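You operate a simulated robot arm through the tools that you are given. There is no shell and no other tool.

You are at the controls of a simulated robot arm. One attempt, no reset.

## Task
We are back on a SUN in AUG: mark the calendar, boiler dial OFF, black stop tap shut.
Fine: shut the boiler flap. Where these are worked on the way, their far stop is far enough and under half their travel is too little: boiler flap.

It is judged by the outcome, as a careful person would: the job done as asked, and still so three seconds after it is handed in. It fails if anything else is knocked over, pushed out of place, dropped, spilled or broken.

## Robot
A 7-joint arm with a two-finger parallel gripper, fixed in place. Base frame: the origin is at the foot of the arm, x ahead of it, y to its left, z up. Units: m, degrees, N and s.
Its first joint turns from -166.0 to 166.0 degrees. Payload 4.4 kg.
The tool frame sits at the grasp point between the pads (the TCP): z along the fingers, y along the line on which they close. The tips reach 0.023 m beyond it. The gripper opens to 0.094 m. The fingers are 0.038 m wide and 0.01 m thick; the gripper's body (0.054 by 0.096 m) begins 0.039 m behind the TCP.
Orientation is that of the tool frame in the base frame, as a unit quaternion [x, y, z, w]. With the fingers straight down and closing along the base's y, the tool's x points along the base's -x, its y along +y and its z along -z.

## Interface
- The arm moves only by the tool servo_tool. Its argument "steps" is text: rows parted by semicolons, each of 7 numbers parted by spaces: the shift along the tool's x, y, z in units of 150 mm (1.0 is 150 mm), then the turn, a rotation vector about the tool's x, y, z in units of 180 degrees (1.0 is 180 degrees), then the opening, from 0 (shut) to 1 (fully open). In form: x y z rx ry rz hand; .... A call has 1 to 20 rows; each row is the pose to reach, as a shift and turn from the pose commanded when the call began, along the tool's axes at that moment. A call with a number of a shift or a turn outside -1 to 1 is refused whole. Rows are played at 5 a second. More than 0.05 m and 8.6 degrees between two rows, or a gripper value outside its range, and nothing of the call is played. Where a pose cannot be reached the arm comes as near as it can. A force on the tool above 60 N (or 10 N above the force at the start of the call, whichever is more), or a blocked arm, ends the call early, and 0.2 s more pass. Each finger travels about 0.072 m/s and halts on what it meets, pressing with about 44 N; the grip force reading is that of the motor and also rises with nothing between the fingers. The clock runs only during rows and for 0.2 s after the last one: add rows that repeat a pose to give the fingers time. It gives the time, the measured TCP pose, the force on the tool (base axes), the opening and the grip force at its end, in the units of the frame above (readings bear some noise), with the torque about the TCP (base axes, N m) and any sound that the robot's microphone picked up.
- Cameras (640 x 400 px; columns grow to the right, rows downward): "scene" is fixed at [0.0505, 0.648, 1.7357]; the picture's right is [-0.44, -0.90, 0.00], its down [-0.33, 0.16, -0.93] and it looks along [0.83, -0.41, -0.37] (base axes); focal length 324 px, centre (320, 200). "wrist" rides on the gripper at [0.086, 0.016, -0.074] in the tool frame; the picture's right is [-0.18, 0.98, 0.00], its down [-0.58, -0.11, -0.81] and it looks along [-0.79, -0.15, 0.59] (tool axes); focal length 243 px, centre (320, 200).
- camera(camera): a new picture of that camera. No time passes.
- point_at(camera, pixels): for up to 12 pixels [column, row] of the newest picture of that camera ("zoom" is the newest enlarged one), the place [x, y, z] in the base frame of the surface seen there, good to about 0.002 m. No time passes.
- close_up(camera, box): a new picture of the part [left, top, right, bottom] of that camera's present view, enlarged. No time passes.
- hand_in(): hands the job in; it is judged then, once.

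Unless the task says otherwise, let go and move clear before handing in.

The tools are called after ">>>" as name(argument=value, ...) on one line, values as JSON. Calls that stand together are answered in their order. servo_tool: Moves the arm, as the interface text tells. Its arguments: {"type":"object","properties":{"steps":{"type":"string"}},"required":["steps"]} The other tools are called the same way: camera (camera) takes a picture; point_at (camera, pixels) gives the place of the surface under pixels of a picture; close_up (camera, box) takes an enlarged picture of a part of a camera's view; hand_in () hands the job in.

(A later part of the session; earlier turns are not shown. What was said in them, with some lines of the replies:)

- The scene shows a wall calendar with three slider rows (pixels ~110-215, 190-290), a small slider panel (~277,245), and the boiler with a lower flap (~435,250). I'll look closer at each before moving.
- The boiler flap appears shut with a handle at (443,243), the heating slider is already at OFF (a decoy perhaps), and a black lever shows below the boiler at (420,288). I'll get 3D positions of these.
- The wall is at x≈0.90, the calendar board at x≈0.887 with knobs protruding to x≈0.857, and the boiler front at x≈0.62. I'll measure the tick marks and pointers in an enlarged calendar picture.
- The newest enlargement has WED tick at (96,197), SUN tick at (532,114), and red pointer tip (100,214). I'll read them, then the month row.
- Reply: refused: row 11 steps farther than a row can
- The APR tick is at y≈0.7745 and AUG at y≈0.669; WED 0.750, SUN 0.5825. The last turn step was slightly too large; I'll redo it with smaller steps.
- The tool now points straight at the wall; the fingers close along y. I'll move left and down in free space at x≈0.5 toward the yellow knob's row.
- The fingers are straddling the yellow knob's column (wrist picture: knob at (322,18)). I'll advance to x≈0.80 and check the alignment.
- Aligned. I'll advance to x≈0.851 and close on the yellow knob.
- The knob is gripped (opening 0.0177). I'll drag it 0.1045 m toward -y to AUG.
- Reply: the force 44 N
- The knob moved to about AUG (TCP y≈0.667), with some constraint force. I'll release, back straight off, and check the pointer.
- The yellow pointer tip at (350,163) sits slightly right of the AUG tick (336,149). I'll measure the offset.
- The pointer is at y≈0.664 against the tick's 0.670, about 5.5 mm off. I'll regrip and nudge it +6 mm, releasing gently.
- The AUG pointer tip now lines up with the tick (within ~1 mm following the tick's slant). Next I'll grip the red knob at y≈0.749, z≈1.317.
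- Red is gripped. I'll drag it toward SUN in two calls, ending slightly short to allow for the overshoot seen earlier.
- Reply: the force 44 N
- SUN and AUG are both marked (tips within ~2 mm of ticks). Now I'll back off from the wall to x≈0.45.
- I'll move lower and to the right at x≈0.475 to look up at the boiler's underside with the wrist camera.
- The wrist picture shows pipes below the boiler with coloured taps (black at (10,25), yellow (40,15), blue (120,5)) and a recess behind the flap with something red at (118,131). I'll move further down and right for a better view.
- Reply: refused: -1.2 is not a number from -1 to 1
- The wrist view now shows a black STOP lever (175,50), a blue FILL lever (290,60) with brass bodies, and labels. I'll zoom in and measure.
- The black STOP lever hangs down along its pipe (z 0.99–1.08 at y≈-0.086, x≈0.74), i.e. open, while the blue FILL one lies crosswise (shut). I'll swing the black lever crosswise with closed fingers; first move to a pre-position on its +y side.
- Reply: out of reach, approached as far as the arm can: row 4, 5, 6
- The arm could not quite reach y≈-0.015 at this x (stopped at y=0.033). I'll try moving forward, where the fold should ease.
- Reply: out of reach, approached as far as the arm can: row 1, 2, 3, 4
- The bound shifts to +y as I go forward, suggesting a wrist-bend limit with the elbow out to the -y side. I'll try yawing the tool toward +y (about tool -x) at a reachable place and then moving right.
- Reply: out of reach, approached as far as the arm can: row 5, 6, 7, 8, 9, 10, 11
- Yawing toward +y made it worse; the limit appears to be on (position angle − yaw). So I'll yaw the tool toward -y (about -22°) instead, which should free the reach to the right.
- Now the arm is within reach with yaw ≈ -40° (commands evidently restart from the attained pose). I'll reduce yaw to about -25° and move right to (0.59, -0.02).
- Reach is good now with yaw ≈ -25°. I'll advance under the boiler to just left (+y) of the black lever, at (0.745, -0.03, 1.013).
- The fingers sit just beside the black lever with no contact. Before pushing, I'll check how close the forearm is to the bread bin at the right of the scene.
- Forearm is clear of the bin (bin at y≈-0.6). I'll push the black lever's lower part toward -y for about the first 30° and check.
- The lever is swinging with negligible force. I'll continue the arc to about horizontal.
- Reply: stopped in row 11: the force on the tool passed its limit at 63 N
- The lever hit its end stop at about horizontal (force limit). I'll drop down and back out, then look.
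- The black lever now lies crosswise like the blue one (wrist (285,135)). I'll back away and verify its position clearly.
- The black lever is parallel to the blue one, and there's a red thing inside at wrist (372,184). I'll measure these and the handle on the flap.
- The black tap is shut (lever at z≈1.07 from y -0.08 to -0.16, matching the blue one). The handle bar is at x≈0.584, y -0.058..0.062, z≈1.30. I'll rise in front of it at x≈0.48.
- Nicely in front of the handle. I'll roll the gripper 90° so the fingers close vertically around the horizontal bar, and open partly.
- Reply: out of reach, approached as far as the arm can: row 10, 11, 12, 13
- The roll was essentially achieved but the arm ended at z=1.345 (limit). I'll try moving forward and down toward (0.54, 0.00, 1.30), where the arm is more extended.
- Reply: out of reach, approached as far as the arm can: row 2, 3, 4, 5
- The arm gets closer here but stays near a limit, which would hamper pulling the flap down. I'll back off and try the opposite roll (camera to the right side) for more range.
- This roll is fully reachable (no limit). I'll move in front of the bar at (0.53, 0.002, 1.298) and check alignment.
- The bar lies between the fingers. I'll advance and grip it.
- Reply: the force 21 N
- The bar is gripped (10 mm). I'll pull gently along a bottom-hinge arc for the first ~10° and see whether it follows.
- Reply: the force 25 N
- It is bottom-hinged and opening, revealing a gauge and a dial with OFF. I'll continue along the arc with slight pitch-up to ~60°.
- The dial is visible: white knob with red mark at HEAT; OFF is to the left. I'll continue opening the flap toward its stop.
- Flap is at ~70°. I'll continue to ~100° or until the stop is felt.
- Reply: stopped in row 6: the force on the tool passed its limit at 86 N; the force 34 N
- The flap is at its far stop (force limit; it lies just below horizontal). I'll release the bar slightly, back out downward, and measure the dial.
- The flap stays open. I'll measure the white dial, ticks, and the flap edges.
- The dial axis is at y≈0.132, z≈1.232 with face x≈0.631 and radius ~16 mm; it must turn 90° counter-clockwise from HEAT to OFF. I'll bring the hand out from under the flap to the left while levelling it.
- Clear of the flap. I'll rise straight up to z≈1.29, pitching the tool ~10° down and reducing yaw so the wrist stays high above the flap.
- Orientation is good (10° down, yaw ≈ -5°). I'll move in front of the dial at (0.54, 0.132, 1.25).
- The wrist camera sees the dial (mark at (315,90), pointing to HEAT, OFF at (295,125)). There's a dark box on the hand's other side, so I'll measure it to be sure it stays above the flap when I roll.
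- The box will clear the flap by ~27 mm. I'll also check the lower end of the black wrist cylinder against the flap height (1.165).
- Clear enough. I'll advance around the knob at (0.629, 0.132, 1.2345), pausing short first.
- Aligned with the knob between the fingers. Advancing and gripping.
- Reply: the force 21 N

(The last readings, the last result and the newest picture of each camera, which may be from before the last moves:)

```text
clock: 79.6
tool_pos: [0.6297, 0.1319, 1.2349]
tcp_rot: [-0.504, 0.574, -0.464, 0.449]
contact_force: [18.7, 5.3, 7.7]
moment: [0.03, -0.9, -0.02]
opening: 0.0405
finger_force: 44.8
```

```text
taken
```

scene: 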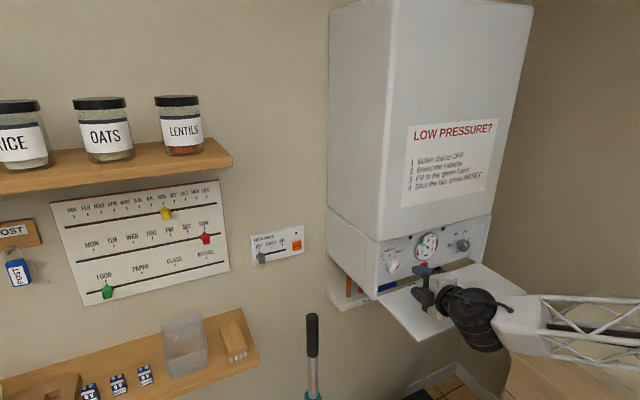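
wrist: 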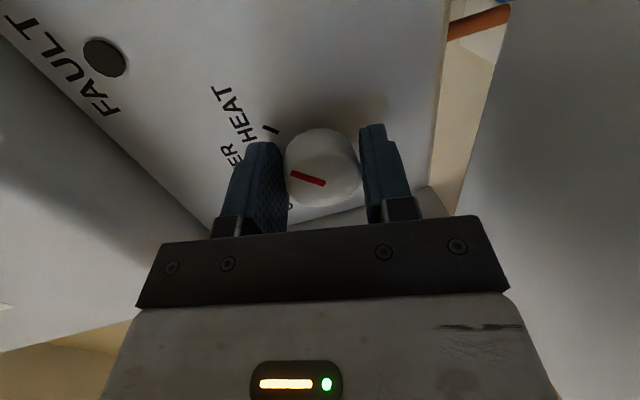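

Knob gripped (40 mm). I'll roll the tool about its axis toward OFF, first ~45°.

>>> servo_tool(steps="0 0 0 0 0 -0.04 0.2; 0 0 0 0 0 -0.08 0.2; 0 0 0 0 0 -0.12 0.2; 0 0 0 0 0 -0.16 0.2; 0 0 0 0 0 -0.2 0.2; 0 0 0 0 0 -0.24 0.2; 0 0 0 0 0 -0.24 0.2")

>>> camera(camera="wrist")

>>> close_up(camera="scene", box=[350, 210, 550, 350])

```text
clock: 81.2
tool_pos: [0.6302, 0.1332, 1.2359]
tcp_rot: [0.68, -0.346, 0.597, -0.247]
contact_force: [2.6, 35.5, 44.2]
moment: [0.23, -1.52, 0.18]
opening: 0.0434
finger_force: 28.3
```

```text
taken
```

wrist: 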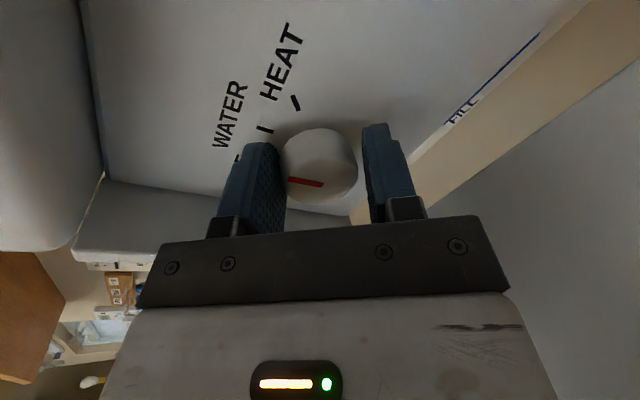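

```text
2.86 times, centred on (450, 280) of scene
```

zoom: 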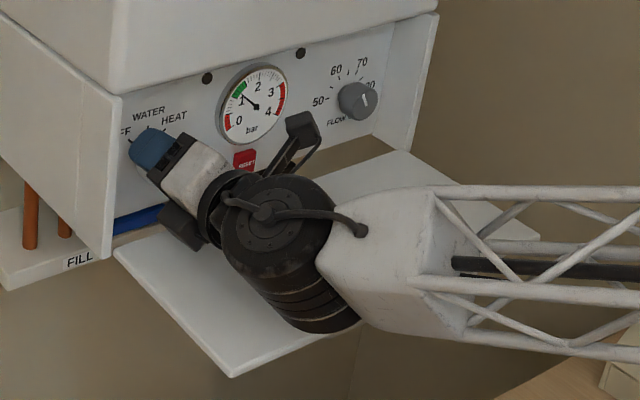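

The dial has followed about 43°, but lateral force has built up (35, 44 N along y, z). I'll shift ~3 mm with the force to re-centre before continuing.

>>> servo_tool(steps="0 -0.01 0 0 0 0 0.2; 0 -0.02 0 0 0 0 0.2; 0 -0.02 0 0 0 0 0.2")

>>> camera(camera="wrist")

```text
clock: 82.0
tool_pos: [0.6301, 0.1343, 1.2366]
tcp_rot: [0.681, -0.348, 0.596, -0.246]
contact_force: [-9.1, 30.0, 31.9]
moment: [0.15, -0.87, 0.79]
opening: 0.0404
finger_force: 44.9
```

```text
taken
```

wrist: 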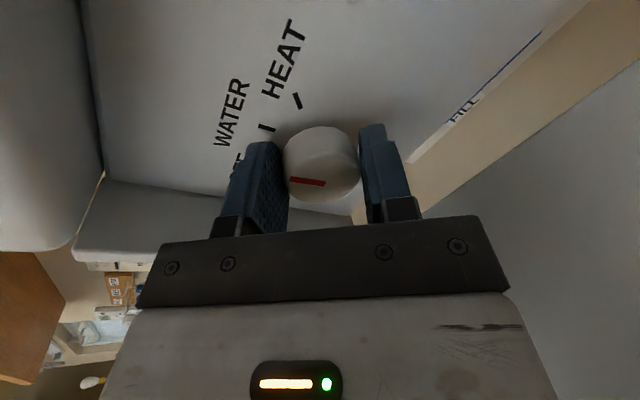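

Grip is better seated; still ~44 N sideways. Another small shift the same way.

>>> servo_tool(steps="0 -0.01 0 0 0 0 0.2; 0 -0.02 0 0 0 0 0.2; 0 -0.02 0 0 0 0 0.2")

```text
clock: 82.8
tool_pos: [0.6297, 0.1339, 1.2371]
tcp_rot: [0.681, -0.349, 0.596, -0.245]
contact_force: [-36.6, -36.6, -3.7]
moment: [-0.14, -0.24, -0.09]
opening: 0.0404
finger_force: 44.6
```

Force reversed, so the centre is in between. I'll release, back the target off by half, and regrip cleanly.

>>> servo_tool(steps="0 0.01 0 0 0 0 0.55; 0 0.01 0 0 0 0 0.55; 0 0.01 0 0 0 0 0.55")

>>> camera(camera="wrist")

>>> close_up(camera="wrist", box=[200, 60, 440, 230])

```text
clock: 83.6
tool_pos: [0.6305, 0.1346, 1.2386]
tcp_rot: [0.681, -0.347, 0.596, -0.247]
contact_force: [-0.1, 0.2, -0.3]
moment: [0.0, 0.02, 0.0]
opening: 0.0516
finger_force: 0.1
```

```text
taken
```

wrist: 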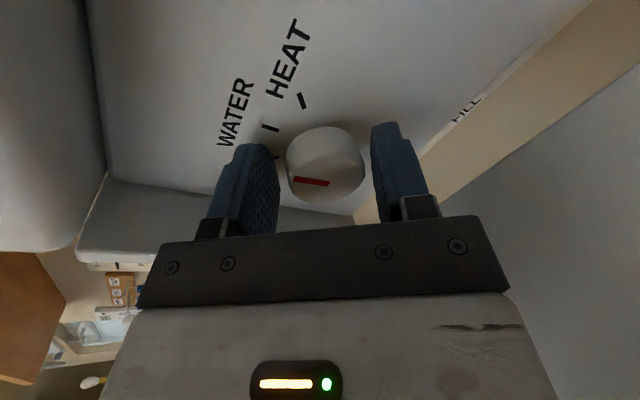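

```text
2.35 times, centred on (320, 145) of wrist
```

zoom: 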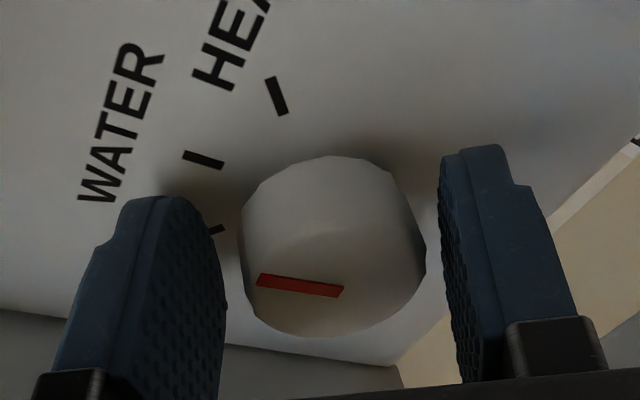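

I'll measure the mark's direction and the knob rim here.

>>> point_at(camera="zoom", pixels=[[262, 281], [340, 292], [300, 287], [203, 159], [276, 95], [217, 230], [330, 336], [420, 290], [250, 300], [400, 240], [270, 250], [330, 170]])

```text
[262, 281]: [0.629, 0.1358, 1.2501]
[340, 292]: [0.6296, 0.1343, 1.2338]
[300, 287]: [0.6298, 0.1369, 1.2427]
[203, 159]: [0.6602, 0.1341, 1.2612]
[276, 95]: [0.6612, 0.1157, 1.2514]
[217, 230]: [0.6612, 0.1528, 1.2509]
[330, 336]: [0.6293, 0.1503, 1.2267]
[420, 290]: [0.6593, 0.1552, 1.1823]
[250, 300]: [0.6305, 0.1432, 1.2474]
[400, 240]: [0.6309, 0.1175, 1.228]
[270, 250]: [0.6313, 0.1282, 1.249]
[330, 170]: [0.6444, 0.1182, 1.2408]
```

The mark now points just past WATER; the dial centre is about (y 0.134, z 1.233). I'll flatten the pitch a bit, re-centre, and regrip.

>>> servo_tool(steps="-0.01 0.009 0.002 0.011 0.009 0.001 0.55; -0.019 0.018 0.004 0.0213 0.0177 0.0021 0.55; -0.019 0.018 0.004 0.0213 0.0177 0.0021 0.55; -0.019 0.018 0.004 0.0213 0.0177 0.0021 0.3; -0.019 0.018 0.004 0.0213 0.0177 0.0021 0.2; -0.019 0.018 0.004 0.0213 0.0177 0.0021 0.2; -0.019 0.018 0.004 0.0213 0.0177 0.0021 0.2")

>>> camera(camera="wrist")

```text
clock: 85.2
tool_pos: [0.6308, 0.136, 1.2333]
tcp_rot: [0.654, -0.336, 0.625, -0.262]
contact_force: [10.4, 10.3, 4.3]
moment: [0.0, -0.6, 0.7]
opening: 0.0393
finger_force: 45.5
```

```text
taken
```

wrist: 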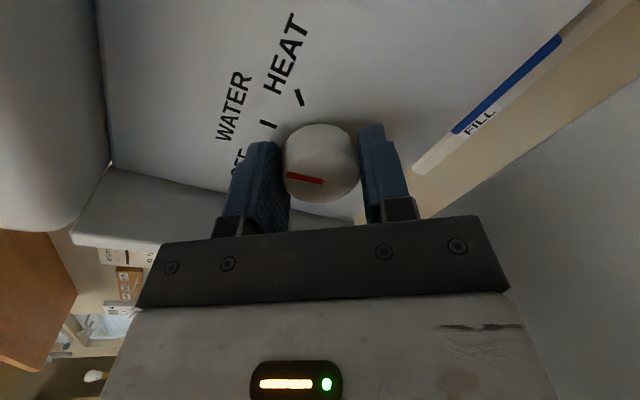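

Gripped with low side forces. I'll roll another ~24°, then the rest, watching the force.

>>> servo_tool(steps="0 0 0 0 0 -0.03 0.2; 0 0 0 0 0 -0.06 0.2; 0 0 0 0 0 -0.09 0.2; 0 0 0 0 0 -0.12 0.2; 0 0 0 0 0 -0.12 0.2")

>>> servo_tool(steps="0 0 0 0 0 -0.03 0.2; 0 0 0 0 0 -0.06 0.2; 0 0 0 0 0 -0.09 0.2; 0 0 0 0 0 -0.115 0.2; 0 0 0 0 0 -0.115 0.2")

>>> camera(camera="wrist")

>>> close_up(camera="scene", box=[350, 210, 550, 350])

```text
clock: 86.4
tool_pos: [0.6301, 0.1355, 1.2346]
tcp_rot: [0.705, -0.208, 0.663, -0.14]
contact_force: [-5.2, 12.9, 8.0]
moment: [0.01, -0.24, 1.06]
opening: 0.0388
finger_force: 44.9
```

```text
clock: 87.6
tool_pos: [0.6306, 0.1351, 1.2347]
tcp_rot: [0.731, -0.077, 0.678, -0.018]
contact_force: [13.5, 31.6, 18.7]
moment: [1.15, -0.62, 1.19]
opening: 0.0384
finger_force: 44.9
```

```text
taken
```

wrist: 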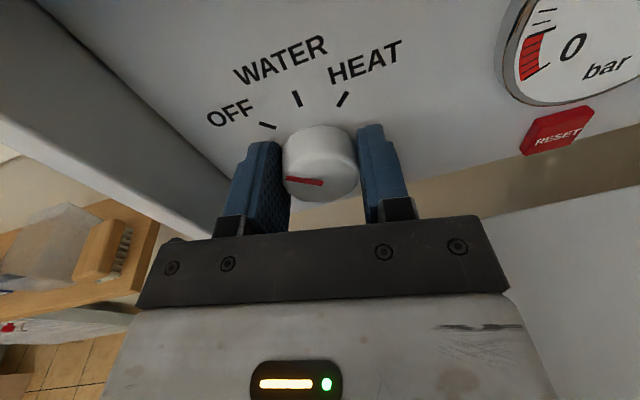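

```text
2.86 times, centred on (450, 280) of scene
```

zoom: 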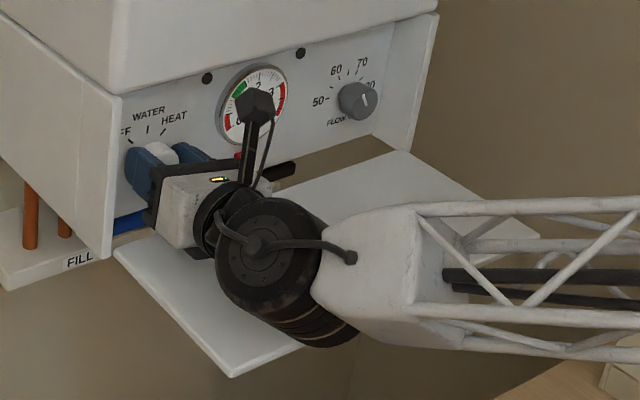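

Torque rose (1.15 N m about x), probably the OFF stop. I'll release, back off, and check the mark.

>>> servo_tool(steps="0 0 0 0 0 0 0.45; 0 0 0 0 0 0 0.55; 0 0 0 0 0 0 0.55; 0 0 -0.2 0 0 0 0.55; 0 0 -0.45 0 0 0 0.55; 0 0 -0.7 0 0 0 0.55; 0 0 -0.7 0 0 0 0.55")

>>> camera(camera="wrist")

>>> close_up(camera="wrist", box=[220, 30, 420, 170])

>>> camera(camera="scene")

```text
clock: 89.2
tool_pos: [0.5257, 0.1422, 1.2416]
tcp_rot: [0.731, -0.077, 0.677, -0.019]
contact_force: [0.2, -0.2, -0.2]
moment: [0.0, -0.03, 0.04]
opening: 0.0518
finger_force: 0.1
```

```text
taken
```

wrist: 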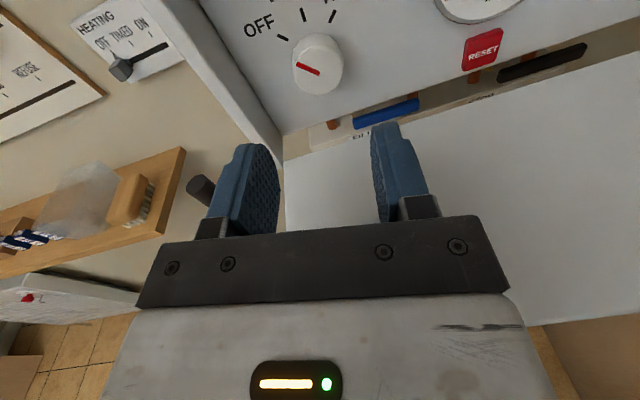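

```text
2.86 times, centred on (320, 100) of wrist
```

zoom: 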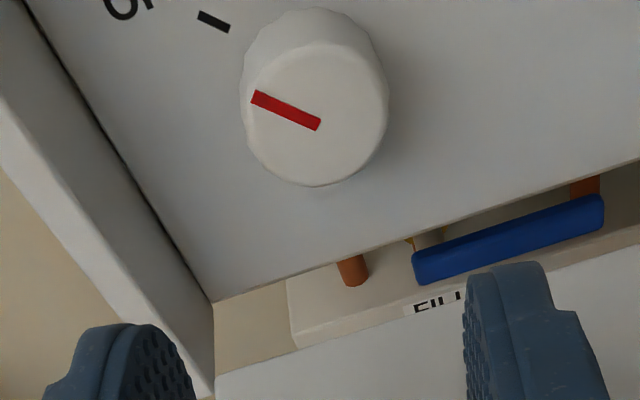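

```text
taken
```

scene: 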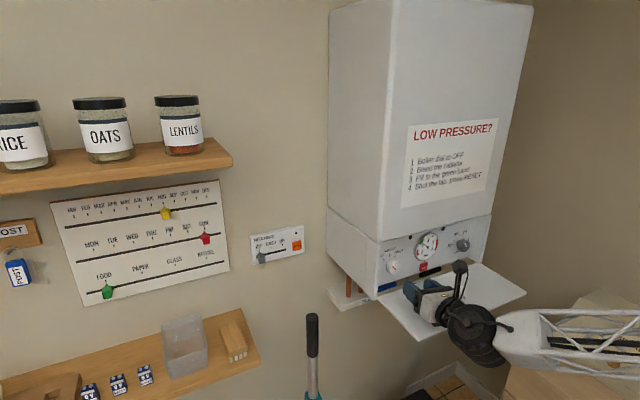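

The mark appears to point toward OFF. I'll measure it.

>>> point_at(camera="zoom", pixels=[[257, 98], [285, 111], [316, 125], [213, 21], [318, 185], [385, 110]])

>>> close_up(camera="scene", box=[370, 235, 430, 285])

```text
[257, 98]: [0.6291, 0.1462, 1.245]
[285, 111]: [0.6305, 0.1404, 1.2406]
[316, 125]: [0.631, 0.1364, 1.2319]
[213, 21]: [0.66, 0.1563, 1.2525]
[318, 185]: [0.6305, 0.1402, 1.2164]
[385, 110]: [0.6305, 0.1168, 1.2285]
```

```text
8.00 times, centred on (400, 260) of scene
```

zoom: 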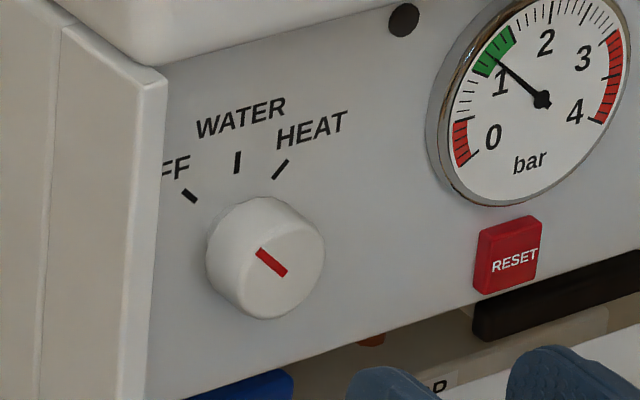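

The dial mark is parallel to the OFF tick: dial is OFF. Now to shut the flap: I'll retrace to the left, roll back, go under the flap and regrip the handle, then reverse the opening arc.

>>> servo_tool(steps="0.021 -0.05 -0.25 0 0 0 0.5; 0.042 -0.15 -0.45 0 0 0 0.5; 0.063 -0.3 -0.6 0 0 0 0.5; 0.084 -0.45 -0.74 0 0 0 0.5; 0.105 -0.61 -0.839 0 0 0 0.5; 0.105 -0.61 -0.839 0 0 0.045 0.5; 0.105 -0.61 -0.839 0 0 0.09 0.5; 0.105 -0.61 -0.839 0 0 0.135 0.5; 0.105 -0.61 -0.839 0 0 0.18 0.5; 0.105 -0.61 -0.839 0 0 0.225 0.5; 0.105 -0.61 -0.839 0 0 0.27 0.5; 0.105 -0.61 -0.839 0 0 0.315 0.5; 0.105 -0.61 -0.839 0 0 0.36 0.5; 0.105 -0.61 -0.839 0 0 0.405 0.5; 0.105 -0.61 -0.839 0 0 0.45 0.5; 0.105 -0.61 -0.839 0 0 0.475 0.5; 0.105 -0.61 -0.839 0 0 0.475 0.5")

>>> camera(camera="scene")

```text
clock: 92.8
tool_pos: [0.41, 0.2409, 1.281]
tcp_rot: [-0.484, 0.554, -0.484, 0.474]
contact_force: [-0.5, 0.6, -1.2]
moment: [0.01, -0.01, -0.03]
opening: 0.0469
finger_force: 0.1
```

```text
taken
```

scene: 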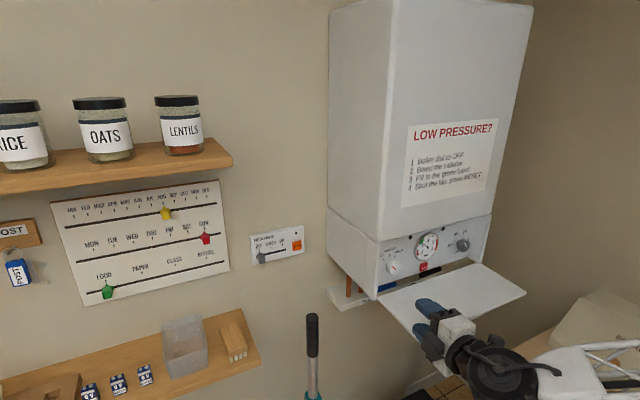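

I'll descend in front-left of the flap, restoring the yaw of -25° as before.

>>> servo_tool(steps="0.01 0.2 0.01 0.01 0.022 0.002 0.5; 0.022 0.4 0.033 0.02 0.045 0.004 0.5; 0.034 0.6 0.05 0.03 0.067 0.006 0.5; 0.045 0.796 0.066 0.04 0.09 0.008 0.5; 0.045 0.796 0.066 0.047 0.1105 0.009 0.5; 0.045 0.796 0.066 0.047 0.1105 0.009 0.5")

>>> camera(camera="scene")

```text
clock: 94.2
tool_pos: [0.4119, 0.2417, 1.1614]
tcp_rot: [-0.348, 0.597, -0.594, 0.411]
contact_force: [0.3, 0.1, 0.2]
moment: [-0.03, -0.01, 0.03]
opening: 0.0471
finger_force: 0.0
```

```text
taken
```

scene: 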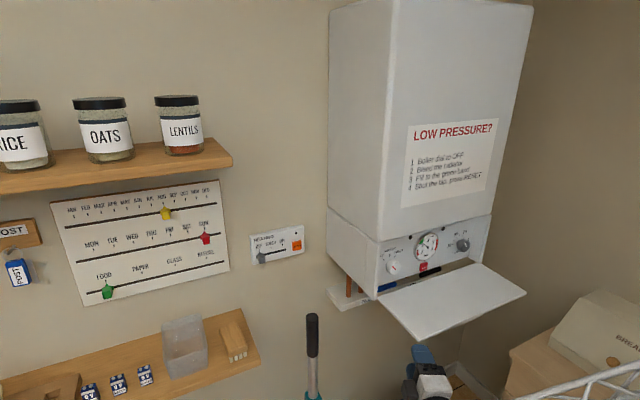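

I'll continue down to below flap level, then sweep under the flap while pitching up, back to the pre-grip pose used before.

>>> servo_tool(steps="0.09 0.18 0.031 0 0 0 0.4; 0.179 0.363 0.062 0 0 0 0.3; 0.268 0.545 0.093 0 0 0 0.25; 0.358 0.727 0.124 0 0 0 0.25; 0.358 0.727 0.124 0 0 0 0.25")

>>> servo_tool(steps="0.103 -0.005 0.077 0.0342 -0.001 0.013 0.25; 0.206 -0.009 0.1545 0.0684 -0.0015 0.026 0.25; 0.309 -0.014 0.232 0.1026 -0.002 0.039 0.25; 0.4115 -0.0185 0.309 0.1369 -0.003 0.0519 0.25; 0.514 -0.023 0.386 0.1711 -0.004 0.065 0.25; 0.617 -0.028 0.4635 0.2053 -0.0045 0.078 0.25; 0.72 -0.032 0.541 0.2395 -0.005 0.091 0.25; 0.823 -0.037 0.618 0.2737 -0.006 0.1037 0.25; 0.823 -0.037 0.618 0.2737 -0.006 0.1037 0.25")

>>> camera(camera="scene")

>>> camera(camera="wrist")

```text
clock: 95.4
tool_pos: [0.4139, 0.1898, 1.0472]
tcp_rot: [-0.349, 0.596, -0.594, 0.412]
contact_force: [0.0, 0.2, 0.5]
moment: [-0.02, 0.04, 0.01]
opening: 0.0234
finger_force: 0.0
```

```text
clock: 97.4
tool_pos: [0.4448, 0.0382, 1.0488]
tcp_rot: [0.053, -0.339, 0.712, -0.613]
contact_force: [0.8, 0.0, -0.1]
moment: [0.0, 0.04, 0.01]
opening: 0.0238
finger_force: 0.1
```

```text
taken
```

scene: 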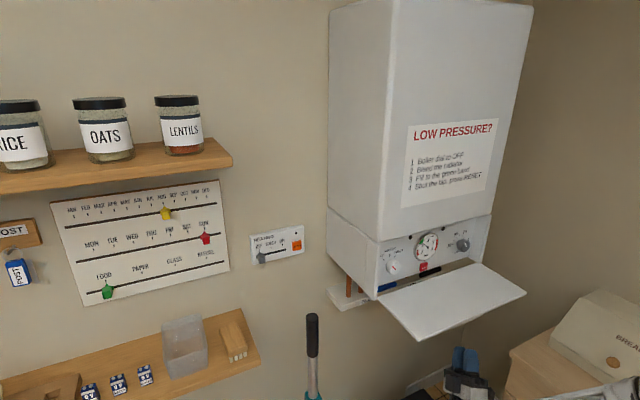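

```text
taken
```

wrist: 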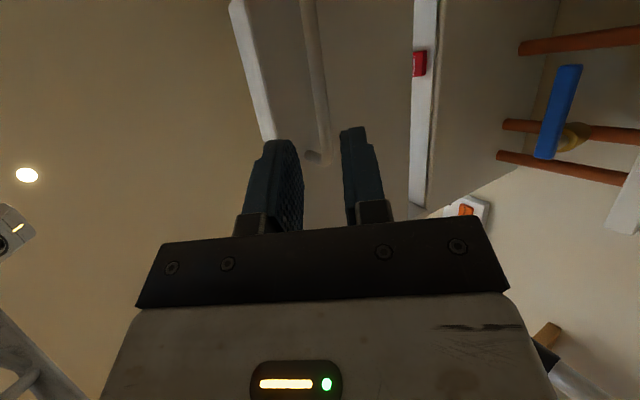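

Back at the same pre-grip pose; the bar is between the fingers' lines. Advance 0.09 m and grip.

>>> servo_tool(steps="0 0 0.2 0 0 0 0.25; 0 0 0.4 0 0 0 0.25; 0 0 0.5 0 0 0 0.25; 0 0 0.59 0 0 0 0.25; 0 0 0.59 0 0 0 0.25; 0 0 0.59 0 0 0 0; 0 0 0.59 0 0 0 0; 0 0 0.59 0 0 0 0")

>>> camera(camera="wrist")

```text
clock: 99.2
tool_pos: [0.4868, 0.0015, 1.1171]
tcp_rot: [0.053, -0.339, 0.712, -0.613]
contact_force: [-32.8, 0.6, 8.3]
moment: [0.64, -0.11, 1.52]
opening: 0.0099
finger_force: 44.5
```

```text
taken
```

wrist: 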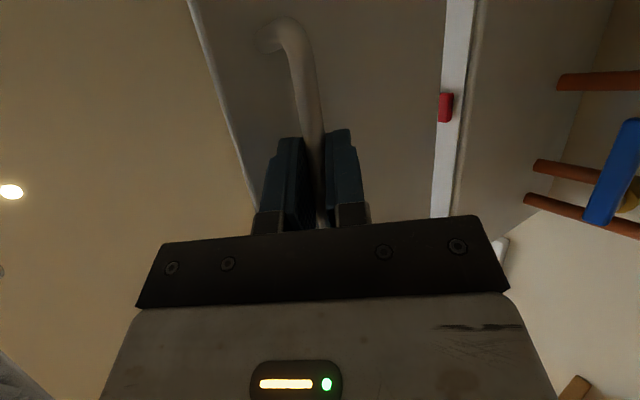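

Handle gripped again. I'll reverse the arc to raise the flap to ~40°.

>>> servo_tool(steps="-0.017 -0.055 0.039 -0.018 0 -0.008 0; -0.034 -0.11 0.078 -0.036 -0.001 -0.017 0; -0.056 -0.162 0.13 -0.057 -0.001 -0.026 0; -0.079 -0.214 0.182 -0.077 -0.002 -0.035 0; -0.105 -0.256 0.241 -0.097 -0.002 -0.045 0; -0.132 -0.297 0.3 -0.117 -0.003 -0.054 0; -0.161 -0.328 0.365 -0.137 -0.003 -0.063 0; -0.191 -0.358 0.43 -0.1575 -0.004 -0.073 0; -0.222 -0.375 0.498 -0.178 -0.004 -0.082 0; -0.254 -0.391 0.567 -0.198 -0.005 -0.0915 0; -0.286 -0.395 0.637 -0.218 -0.005 -0.101 0; -0.318 -0.399 0.706 -0.238 -0.006 -0.11 0; -0.318 -0.399 0.706 -0.238 -0.006 -0.11 0")

>>> close_up(camera="scene", box=[320, 180, 520, 310])

>>> camera(camera="wrist")

```text
clock: 100.4
tool_pos: [0.4789, 0.0012, 1.1684]
tcp_rot: [0.168, -0.432, 0.693, -0.551]
contact_force: [24.4, -7.5, -2.8]
moment: [1.06, 0.08, 1.26]
opening: 0.01
finger_force: 44.9
stopped in row 5: the force on the tool passed its limit at 61 N (the readings are from after the stop); the commanded pose is now the measured one
```

```text
3.08 times, centred on (420, 245) of scene
```

zoom: 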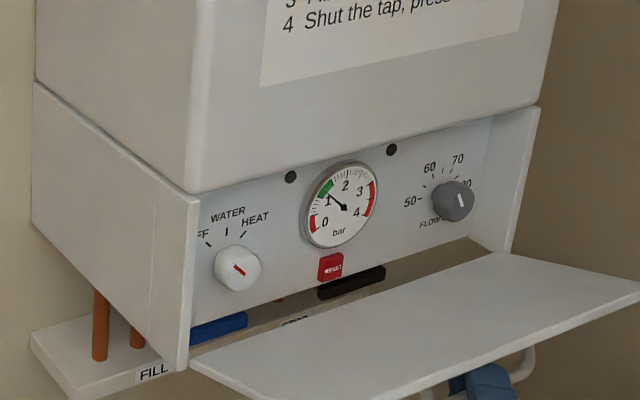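

```text
taken
```

wrist: 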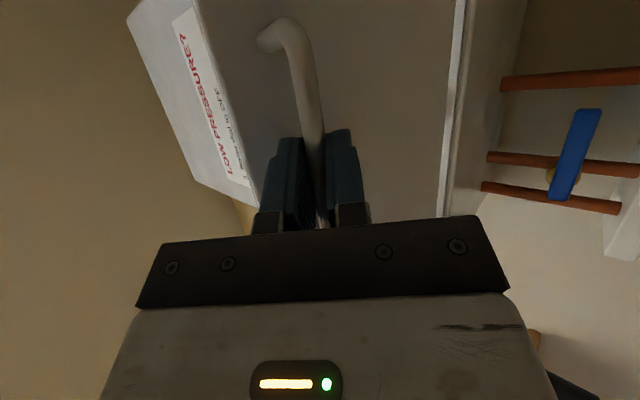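

Force built up from a small arc mismatch at ~76°. I'll continue from the measured pose along a corrected arc to ~20°.

>>> servo_tool(steps="-0.027 -0.079 0.063 -0.0243 -0.0005 -0.011 0; -0.05 -0.13 0.116 -0.0445 -0.001 -0.02 0; -0.073 -0.181 0.169 -0.0646 -0.001 -0.0294 0; -0.099 -0.222 0.229 -0.085 -0.0015 -0.0386 0; -0.125 -0.262 0.288 -0.105 -0.002 -0.0478 0; -0.153 -0.291 0.352 -0.125 -0.0025 -0.057 0; -0.182 -0.32 0.417 -0.1454 -0.003 -0.0662 0; -0.182 -0.32 0.417 -0.1454 -0.003 -0.0662 0")

>>> close_up(camera="scene", box=[320, 180, 520, 310])

```text
clock: 101.0
tool_pos: [0.4813, 0.0027, 1.1965]
tcp_rot: [0.224, -0.478, 0.676, -0.514]
contact_force: [19.1, -4.1, -6.4]
moment: [1.51, 0.07, 0.5]
opening: 0.0101
finger_force: 45.1
stopped in row 3: the force on the tool passed its limit at 61 N (the readings are from after the stop); the commanded pose is now the measured one
```

```text
3.08 times, centred on (420, 245) of scene
```

zoom: 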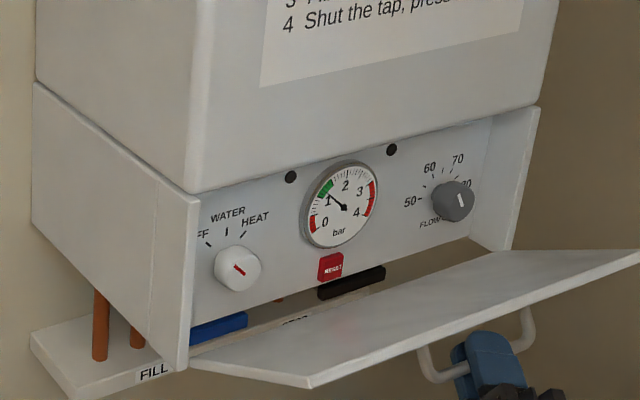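

Probably speed-related resistance; the flap is at ~65° and following. I'll continue slower with a slight +x bias.

>>> servo_tool(steps="-0.011 -0.028 0.026 -0.008 0 -0.004 0; -0.023 -0.055 0.051 -0.017 0 -0.008 0; -0.034 -0.083 0.077 -0.0253 0 -0.0116 0; -0.045 -0.106 0.103 -0.034 0 -0.0155 0; -0.057 -0.128 0.128 -0.042 0 -0.019 0; -0.068 -0.151 0.154 -0.0505 -0.001 -0.0231 0; -0.08 -0.17 0.182 -0.06 -0.001 -0.0273 0; -0.093 -0.19 0.209 -0.069 -0.001 -0.0315 0; -0.105 -0.209 0.237 -0.0783 -0.001 -0.0358 0; -0.118 -0.224 0.267 -0.086 -0.001 -0.039 0; -0.132 -0.24 0.296 -0.0935 -0.001 -0.0427 0; -0.145 -0.255 0.326 -0.101 -0.0015 -0.0462 0; -0.145 -0.255 0.326 -0.101 -0.0015 -0.0462 0")

>>> close_up(camera="scene", box=[320, 180, 520, 310])

```text
clock: 103.8
tool_pos: [0.5114, 0.0017, 1.2554]
tcp_rot: [0.338, -0.559, 0.629, -0.422]
contact_force: [34.1, 1.9, -30.7]
moment: [1.55, 0.14, 0.23]
opening: 0.0101
finger_force: 45.0
```

```text
3.08 times, centred on (420, 245) of scene
```

zoom: 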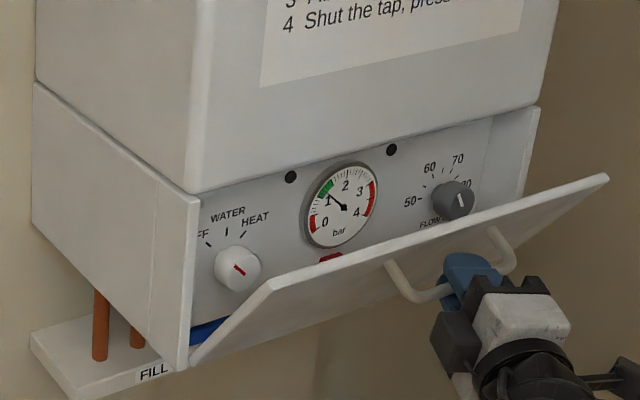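

Following well; force is radial inward, so I'll bias the remaining arc slightly inward and close it.

>>> servo_tool(steps="-0.017 -0.029 0.038 -0.007 0 -0.003 0; -0.034 -0.058 0.076 -0.013 0 -0.006 0; -0.053 -0.086 0.118 -0.02 0 -0.009 0; -0.072 -0.114 0.161 -0.027 0 -0.012 0; -0.092 -0.136 0.206 -0.033 0 -0.015 0; -0.112 -0.158 0.251 -0.04 0 -0.018 0; -0.133 -0.174 0.298 -0.046 -0.001 -0.021 0; -0.154 -0.19 0.345 -0.053 -0.001 -0.024 0; -0.173 -0.199 0.386 -0.058 -0.001 -0.027 0; -0.192 -0.207 0.427 -0.062 -0.001 -0.029 0; -0.21 -0.216 0.465 -0.066 -0.001 -0.03 0; -0.21 -0.216 0.465 -0.066 -0.001 -0.03 0")

>>> close_up(camera="scene", box=[320, 180, 520, 310])

>>> camera(camera="wrist")

```text
clock: 106.5
tool_pos: [0.5795, 0.0032, 1.3006]
tcp_rot: [-0.406, 0.605, -0.586, 0.356]
contact_force: [-43.9, -0.8, 8.0]
moment: [1.87, 0.0, -0.16]
opening: 0.0101
finger_force: 45.2
```

```text
3.08 times, centred on (420, 245) of scene
```

zoom: 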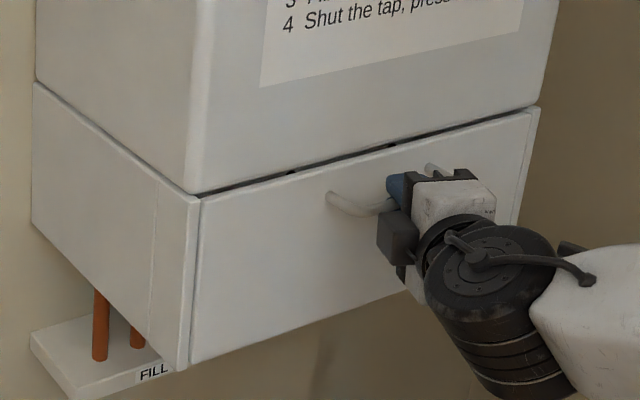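

```text
taken
```

wrist: 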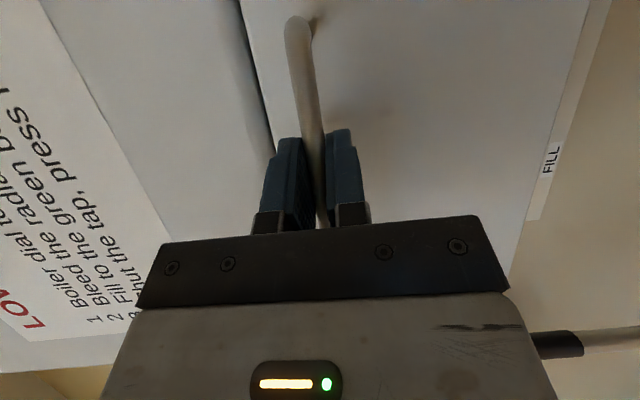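

The flap is shut and pressed home (44 N). I'll release and back straight out.

>>> servo_tool(steps="0 0 0 0 0 0 0.3; 0 0 0 0 0 0 0.4; 0 0 0 0 0 0 0.4; 0.055 0.011 -0.12 0 0 0 0.4; 0.111 0.021 -0.241 0 0 0 0.4; 0.166 0.032 -0.362 0 0 0 0.4; 0.222 0.043 -0.483 0 0 0 0.4; 0.222 0.043 -0.483 0 0 0 0.4")

>>> camera(camera="scene")

>>> close_up(camera="scene", box=[320, 180, 520, 310])

>>> camera(camera="wrist")

```text
clock: 108.2
tool_pos: [0.5004, 0.0018, 1.2997]
tcp_rot: [-0.406, 0.604, -0.586, 0.357]
contact_force: [-0.6, 0.5, 0.0]
moment: [-0.01, 0.03, -0.05]
opening: 0.0377
finger_force: 0.0
```

```text
taken
```

scene: 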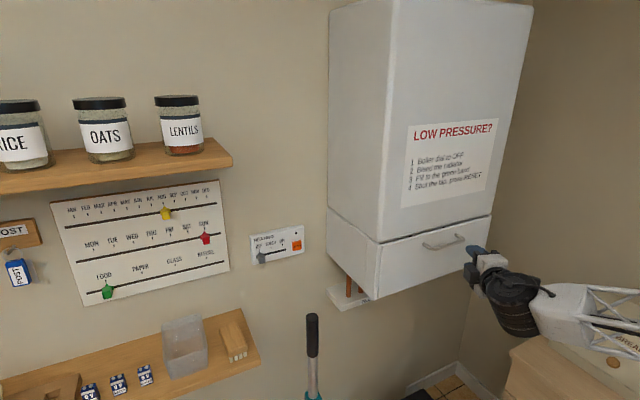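

```text
3.08 times, centred on (420, 245) of scene
```

zoom: 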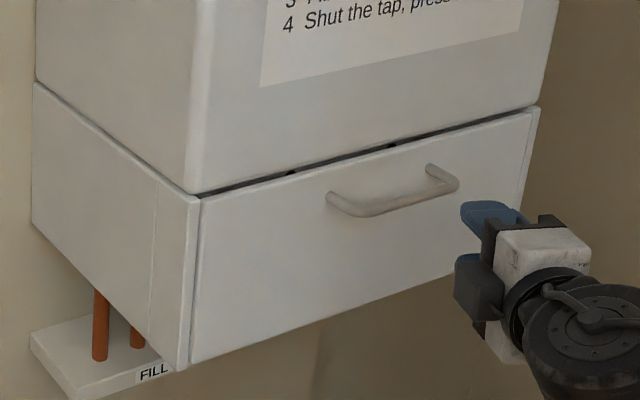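

```text
taken
```

wrist: 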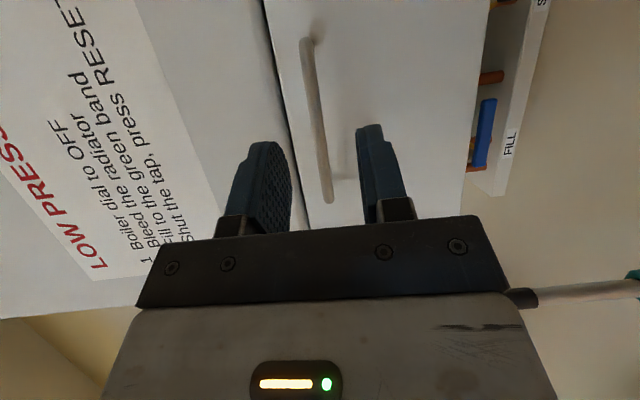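

The flap looks shut. I'll check its face depth against the original and recheck the calendar.

>>> point_at(camera="zoom", pixels=[[220, 205], [300, 185], [500, 130], [515, 128], [200, 350], [480, 270], [330, 300]])

>>> close_up(camera="scene", box=[40, 160, 240, 310])

```text
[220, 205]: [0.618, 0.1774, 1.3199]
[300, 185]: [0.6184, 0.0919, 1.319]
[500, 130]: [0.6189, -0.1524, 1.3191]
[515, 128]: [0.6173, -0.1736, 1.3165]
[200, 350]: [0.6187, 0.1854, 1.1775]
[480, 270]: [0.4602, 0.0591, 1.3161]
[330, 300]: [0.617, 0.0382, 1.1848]
```

```text
2.67 times, centred on (140, 235) of scene
```

zoom: 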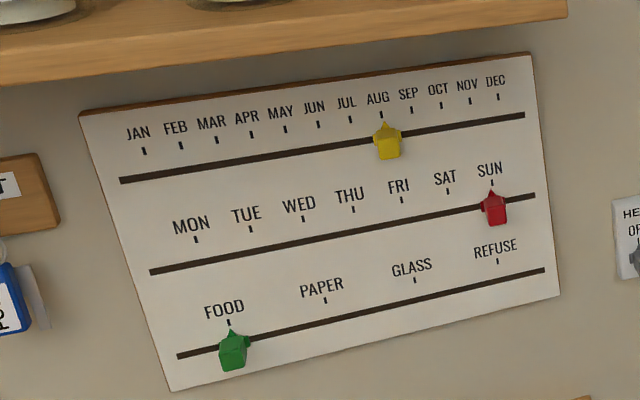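

The flap face is flush (x≈0.618 top and bottom), and the calendar shows AUG and SUN with green untouched. I'll move a little further clear and let it settle to confirm.

>>> servo_tool(steps="0.055 0.011 -0.12 0 0 0 0.4; 0.111 0.021 -0.241 0 0 0 0.4; 0.111 0.021 -0.241 0 0 0 0.4; 0.111 0.021 -0.241 0 0 0 0.4; 0.111 0.021 -0.241 0 0 0 0.4; 0.111 0.021 -0.241 0 0 0 0.4; 0.111 0.021 -0.241 0 0 0 0.4; 0.111 0.021 -0.241 0 0 0 0.4; 0.111 0.021 -0.241 0 0 0 0.4; 0.111 0.021 -0.241 0 0 0 0.4")

>>> camera(camera="scene")

>>> close_up(camera="scene", box=[320, 180, 520, 310])

```text
clock: 110.5
tool_pos: [0.4614, 0.0038, 1.3]
tcp_rot: [-0.406, 0.603, -0.586, 0.357]
contact_force: [-0.1, -0.1, 0.5]
moment: [-0.02, -0.01, 0.02]
opening: 0.0378
finger_force: 0.0
```

```text
taken
```

scene: 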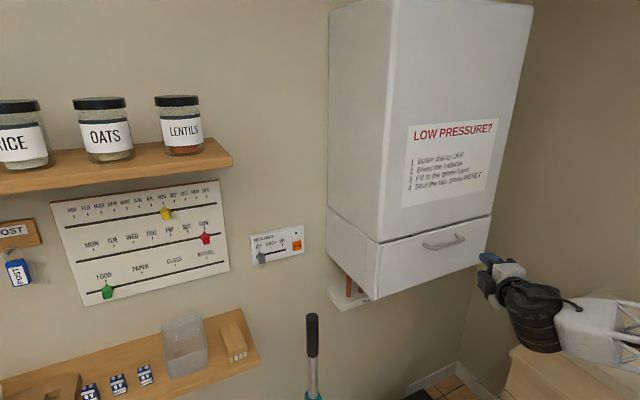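

```text
3.08 times, centred on (420, 245) of scene
```

zoom: 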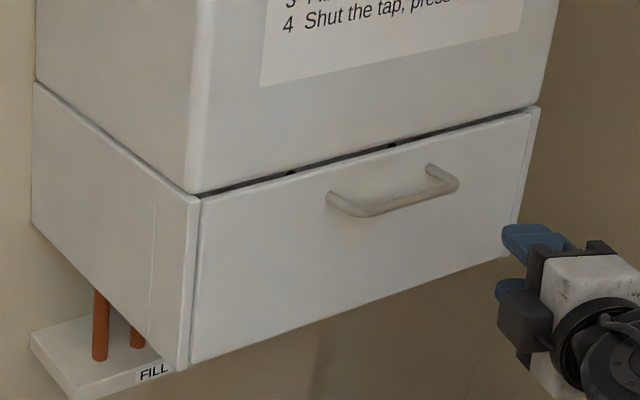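

The flap is still shut 2 s after I let go, the calendar shows SUN and AUG, and I saw the dial at OFF and the black tap shut before closing the flap. Nothing else looks disturbed, so I'm handing in.

>>> hand_in()

```text
The job is handed in.
```

The latest pictures show everything done as asked, and I have handed the job in:

- **Calendar:** marked at AUG and SUN. The month pointer is within about 1 mm of its tick and the day pointer within about 2 mm. I left the green marker on FOOD.
- **Boiler dial:** turned from HEAT to OFF. I checked the mark lined up with the OFF tick before closing the flap over it.
- **Black stop tap:** its lever is turned crosswise to its stop, matching the blue FILL tap, which I left alone.
- **Boiler flap:** opened to its far stop to reach the dial, then shut. Its front sits flush, and it was still shut about two seconds after I moved clear.

The arm has let go and is clear of the boiler, and nothing else looks moved in the last picture.
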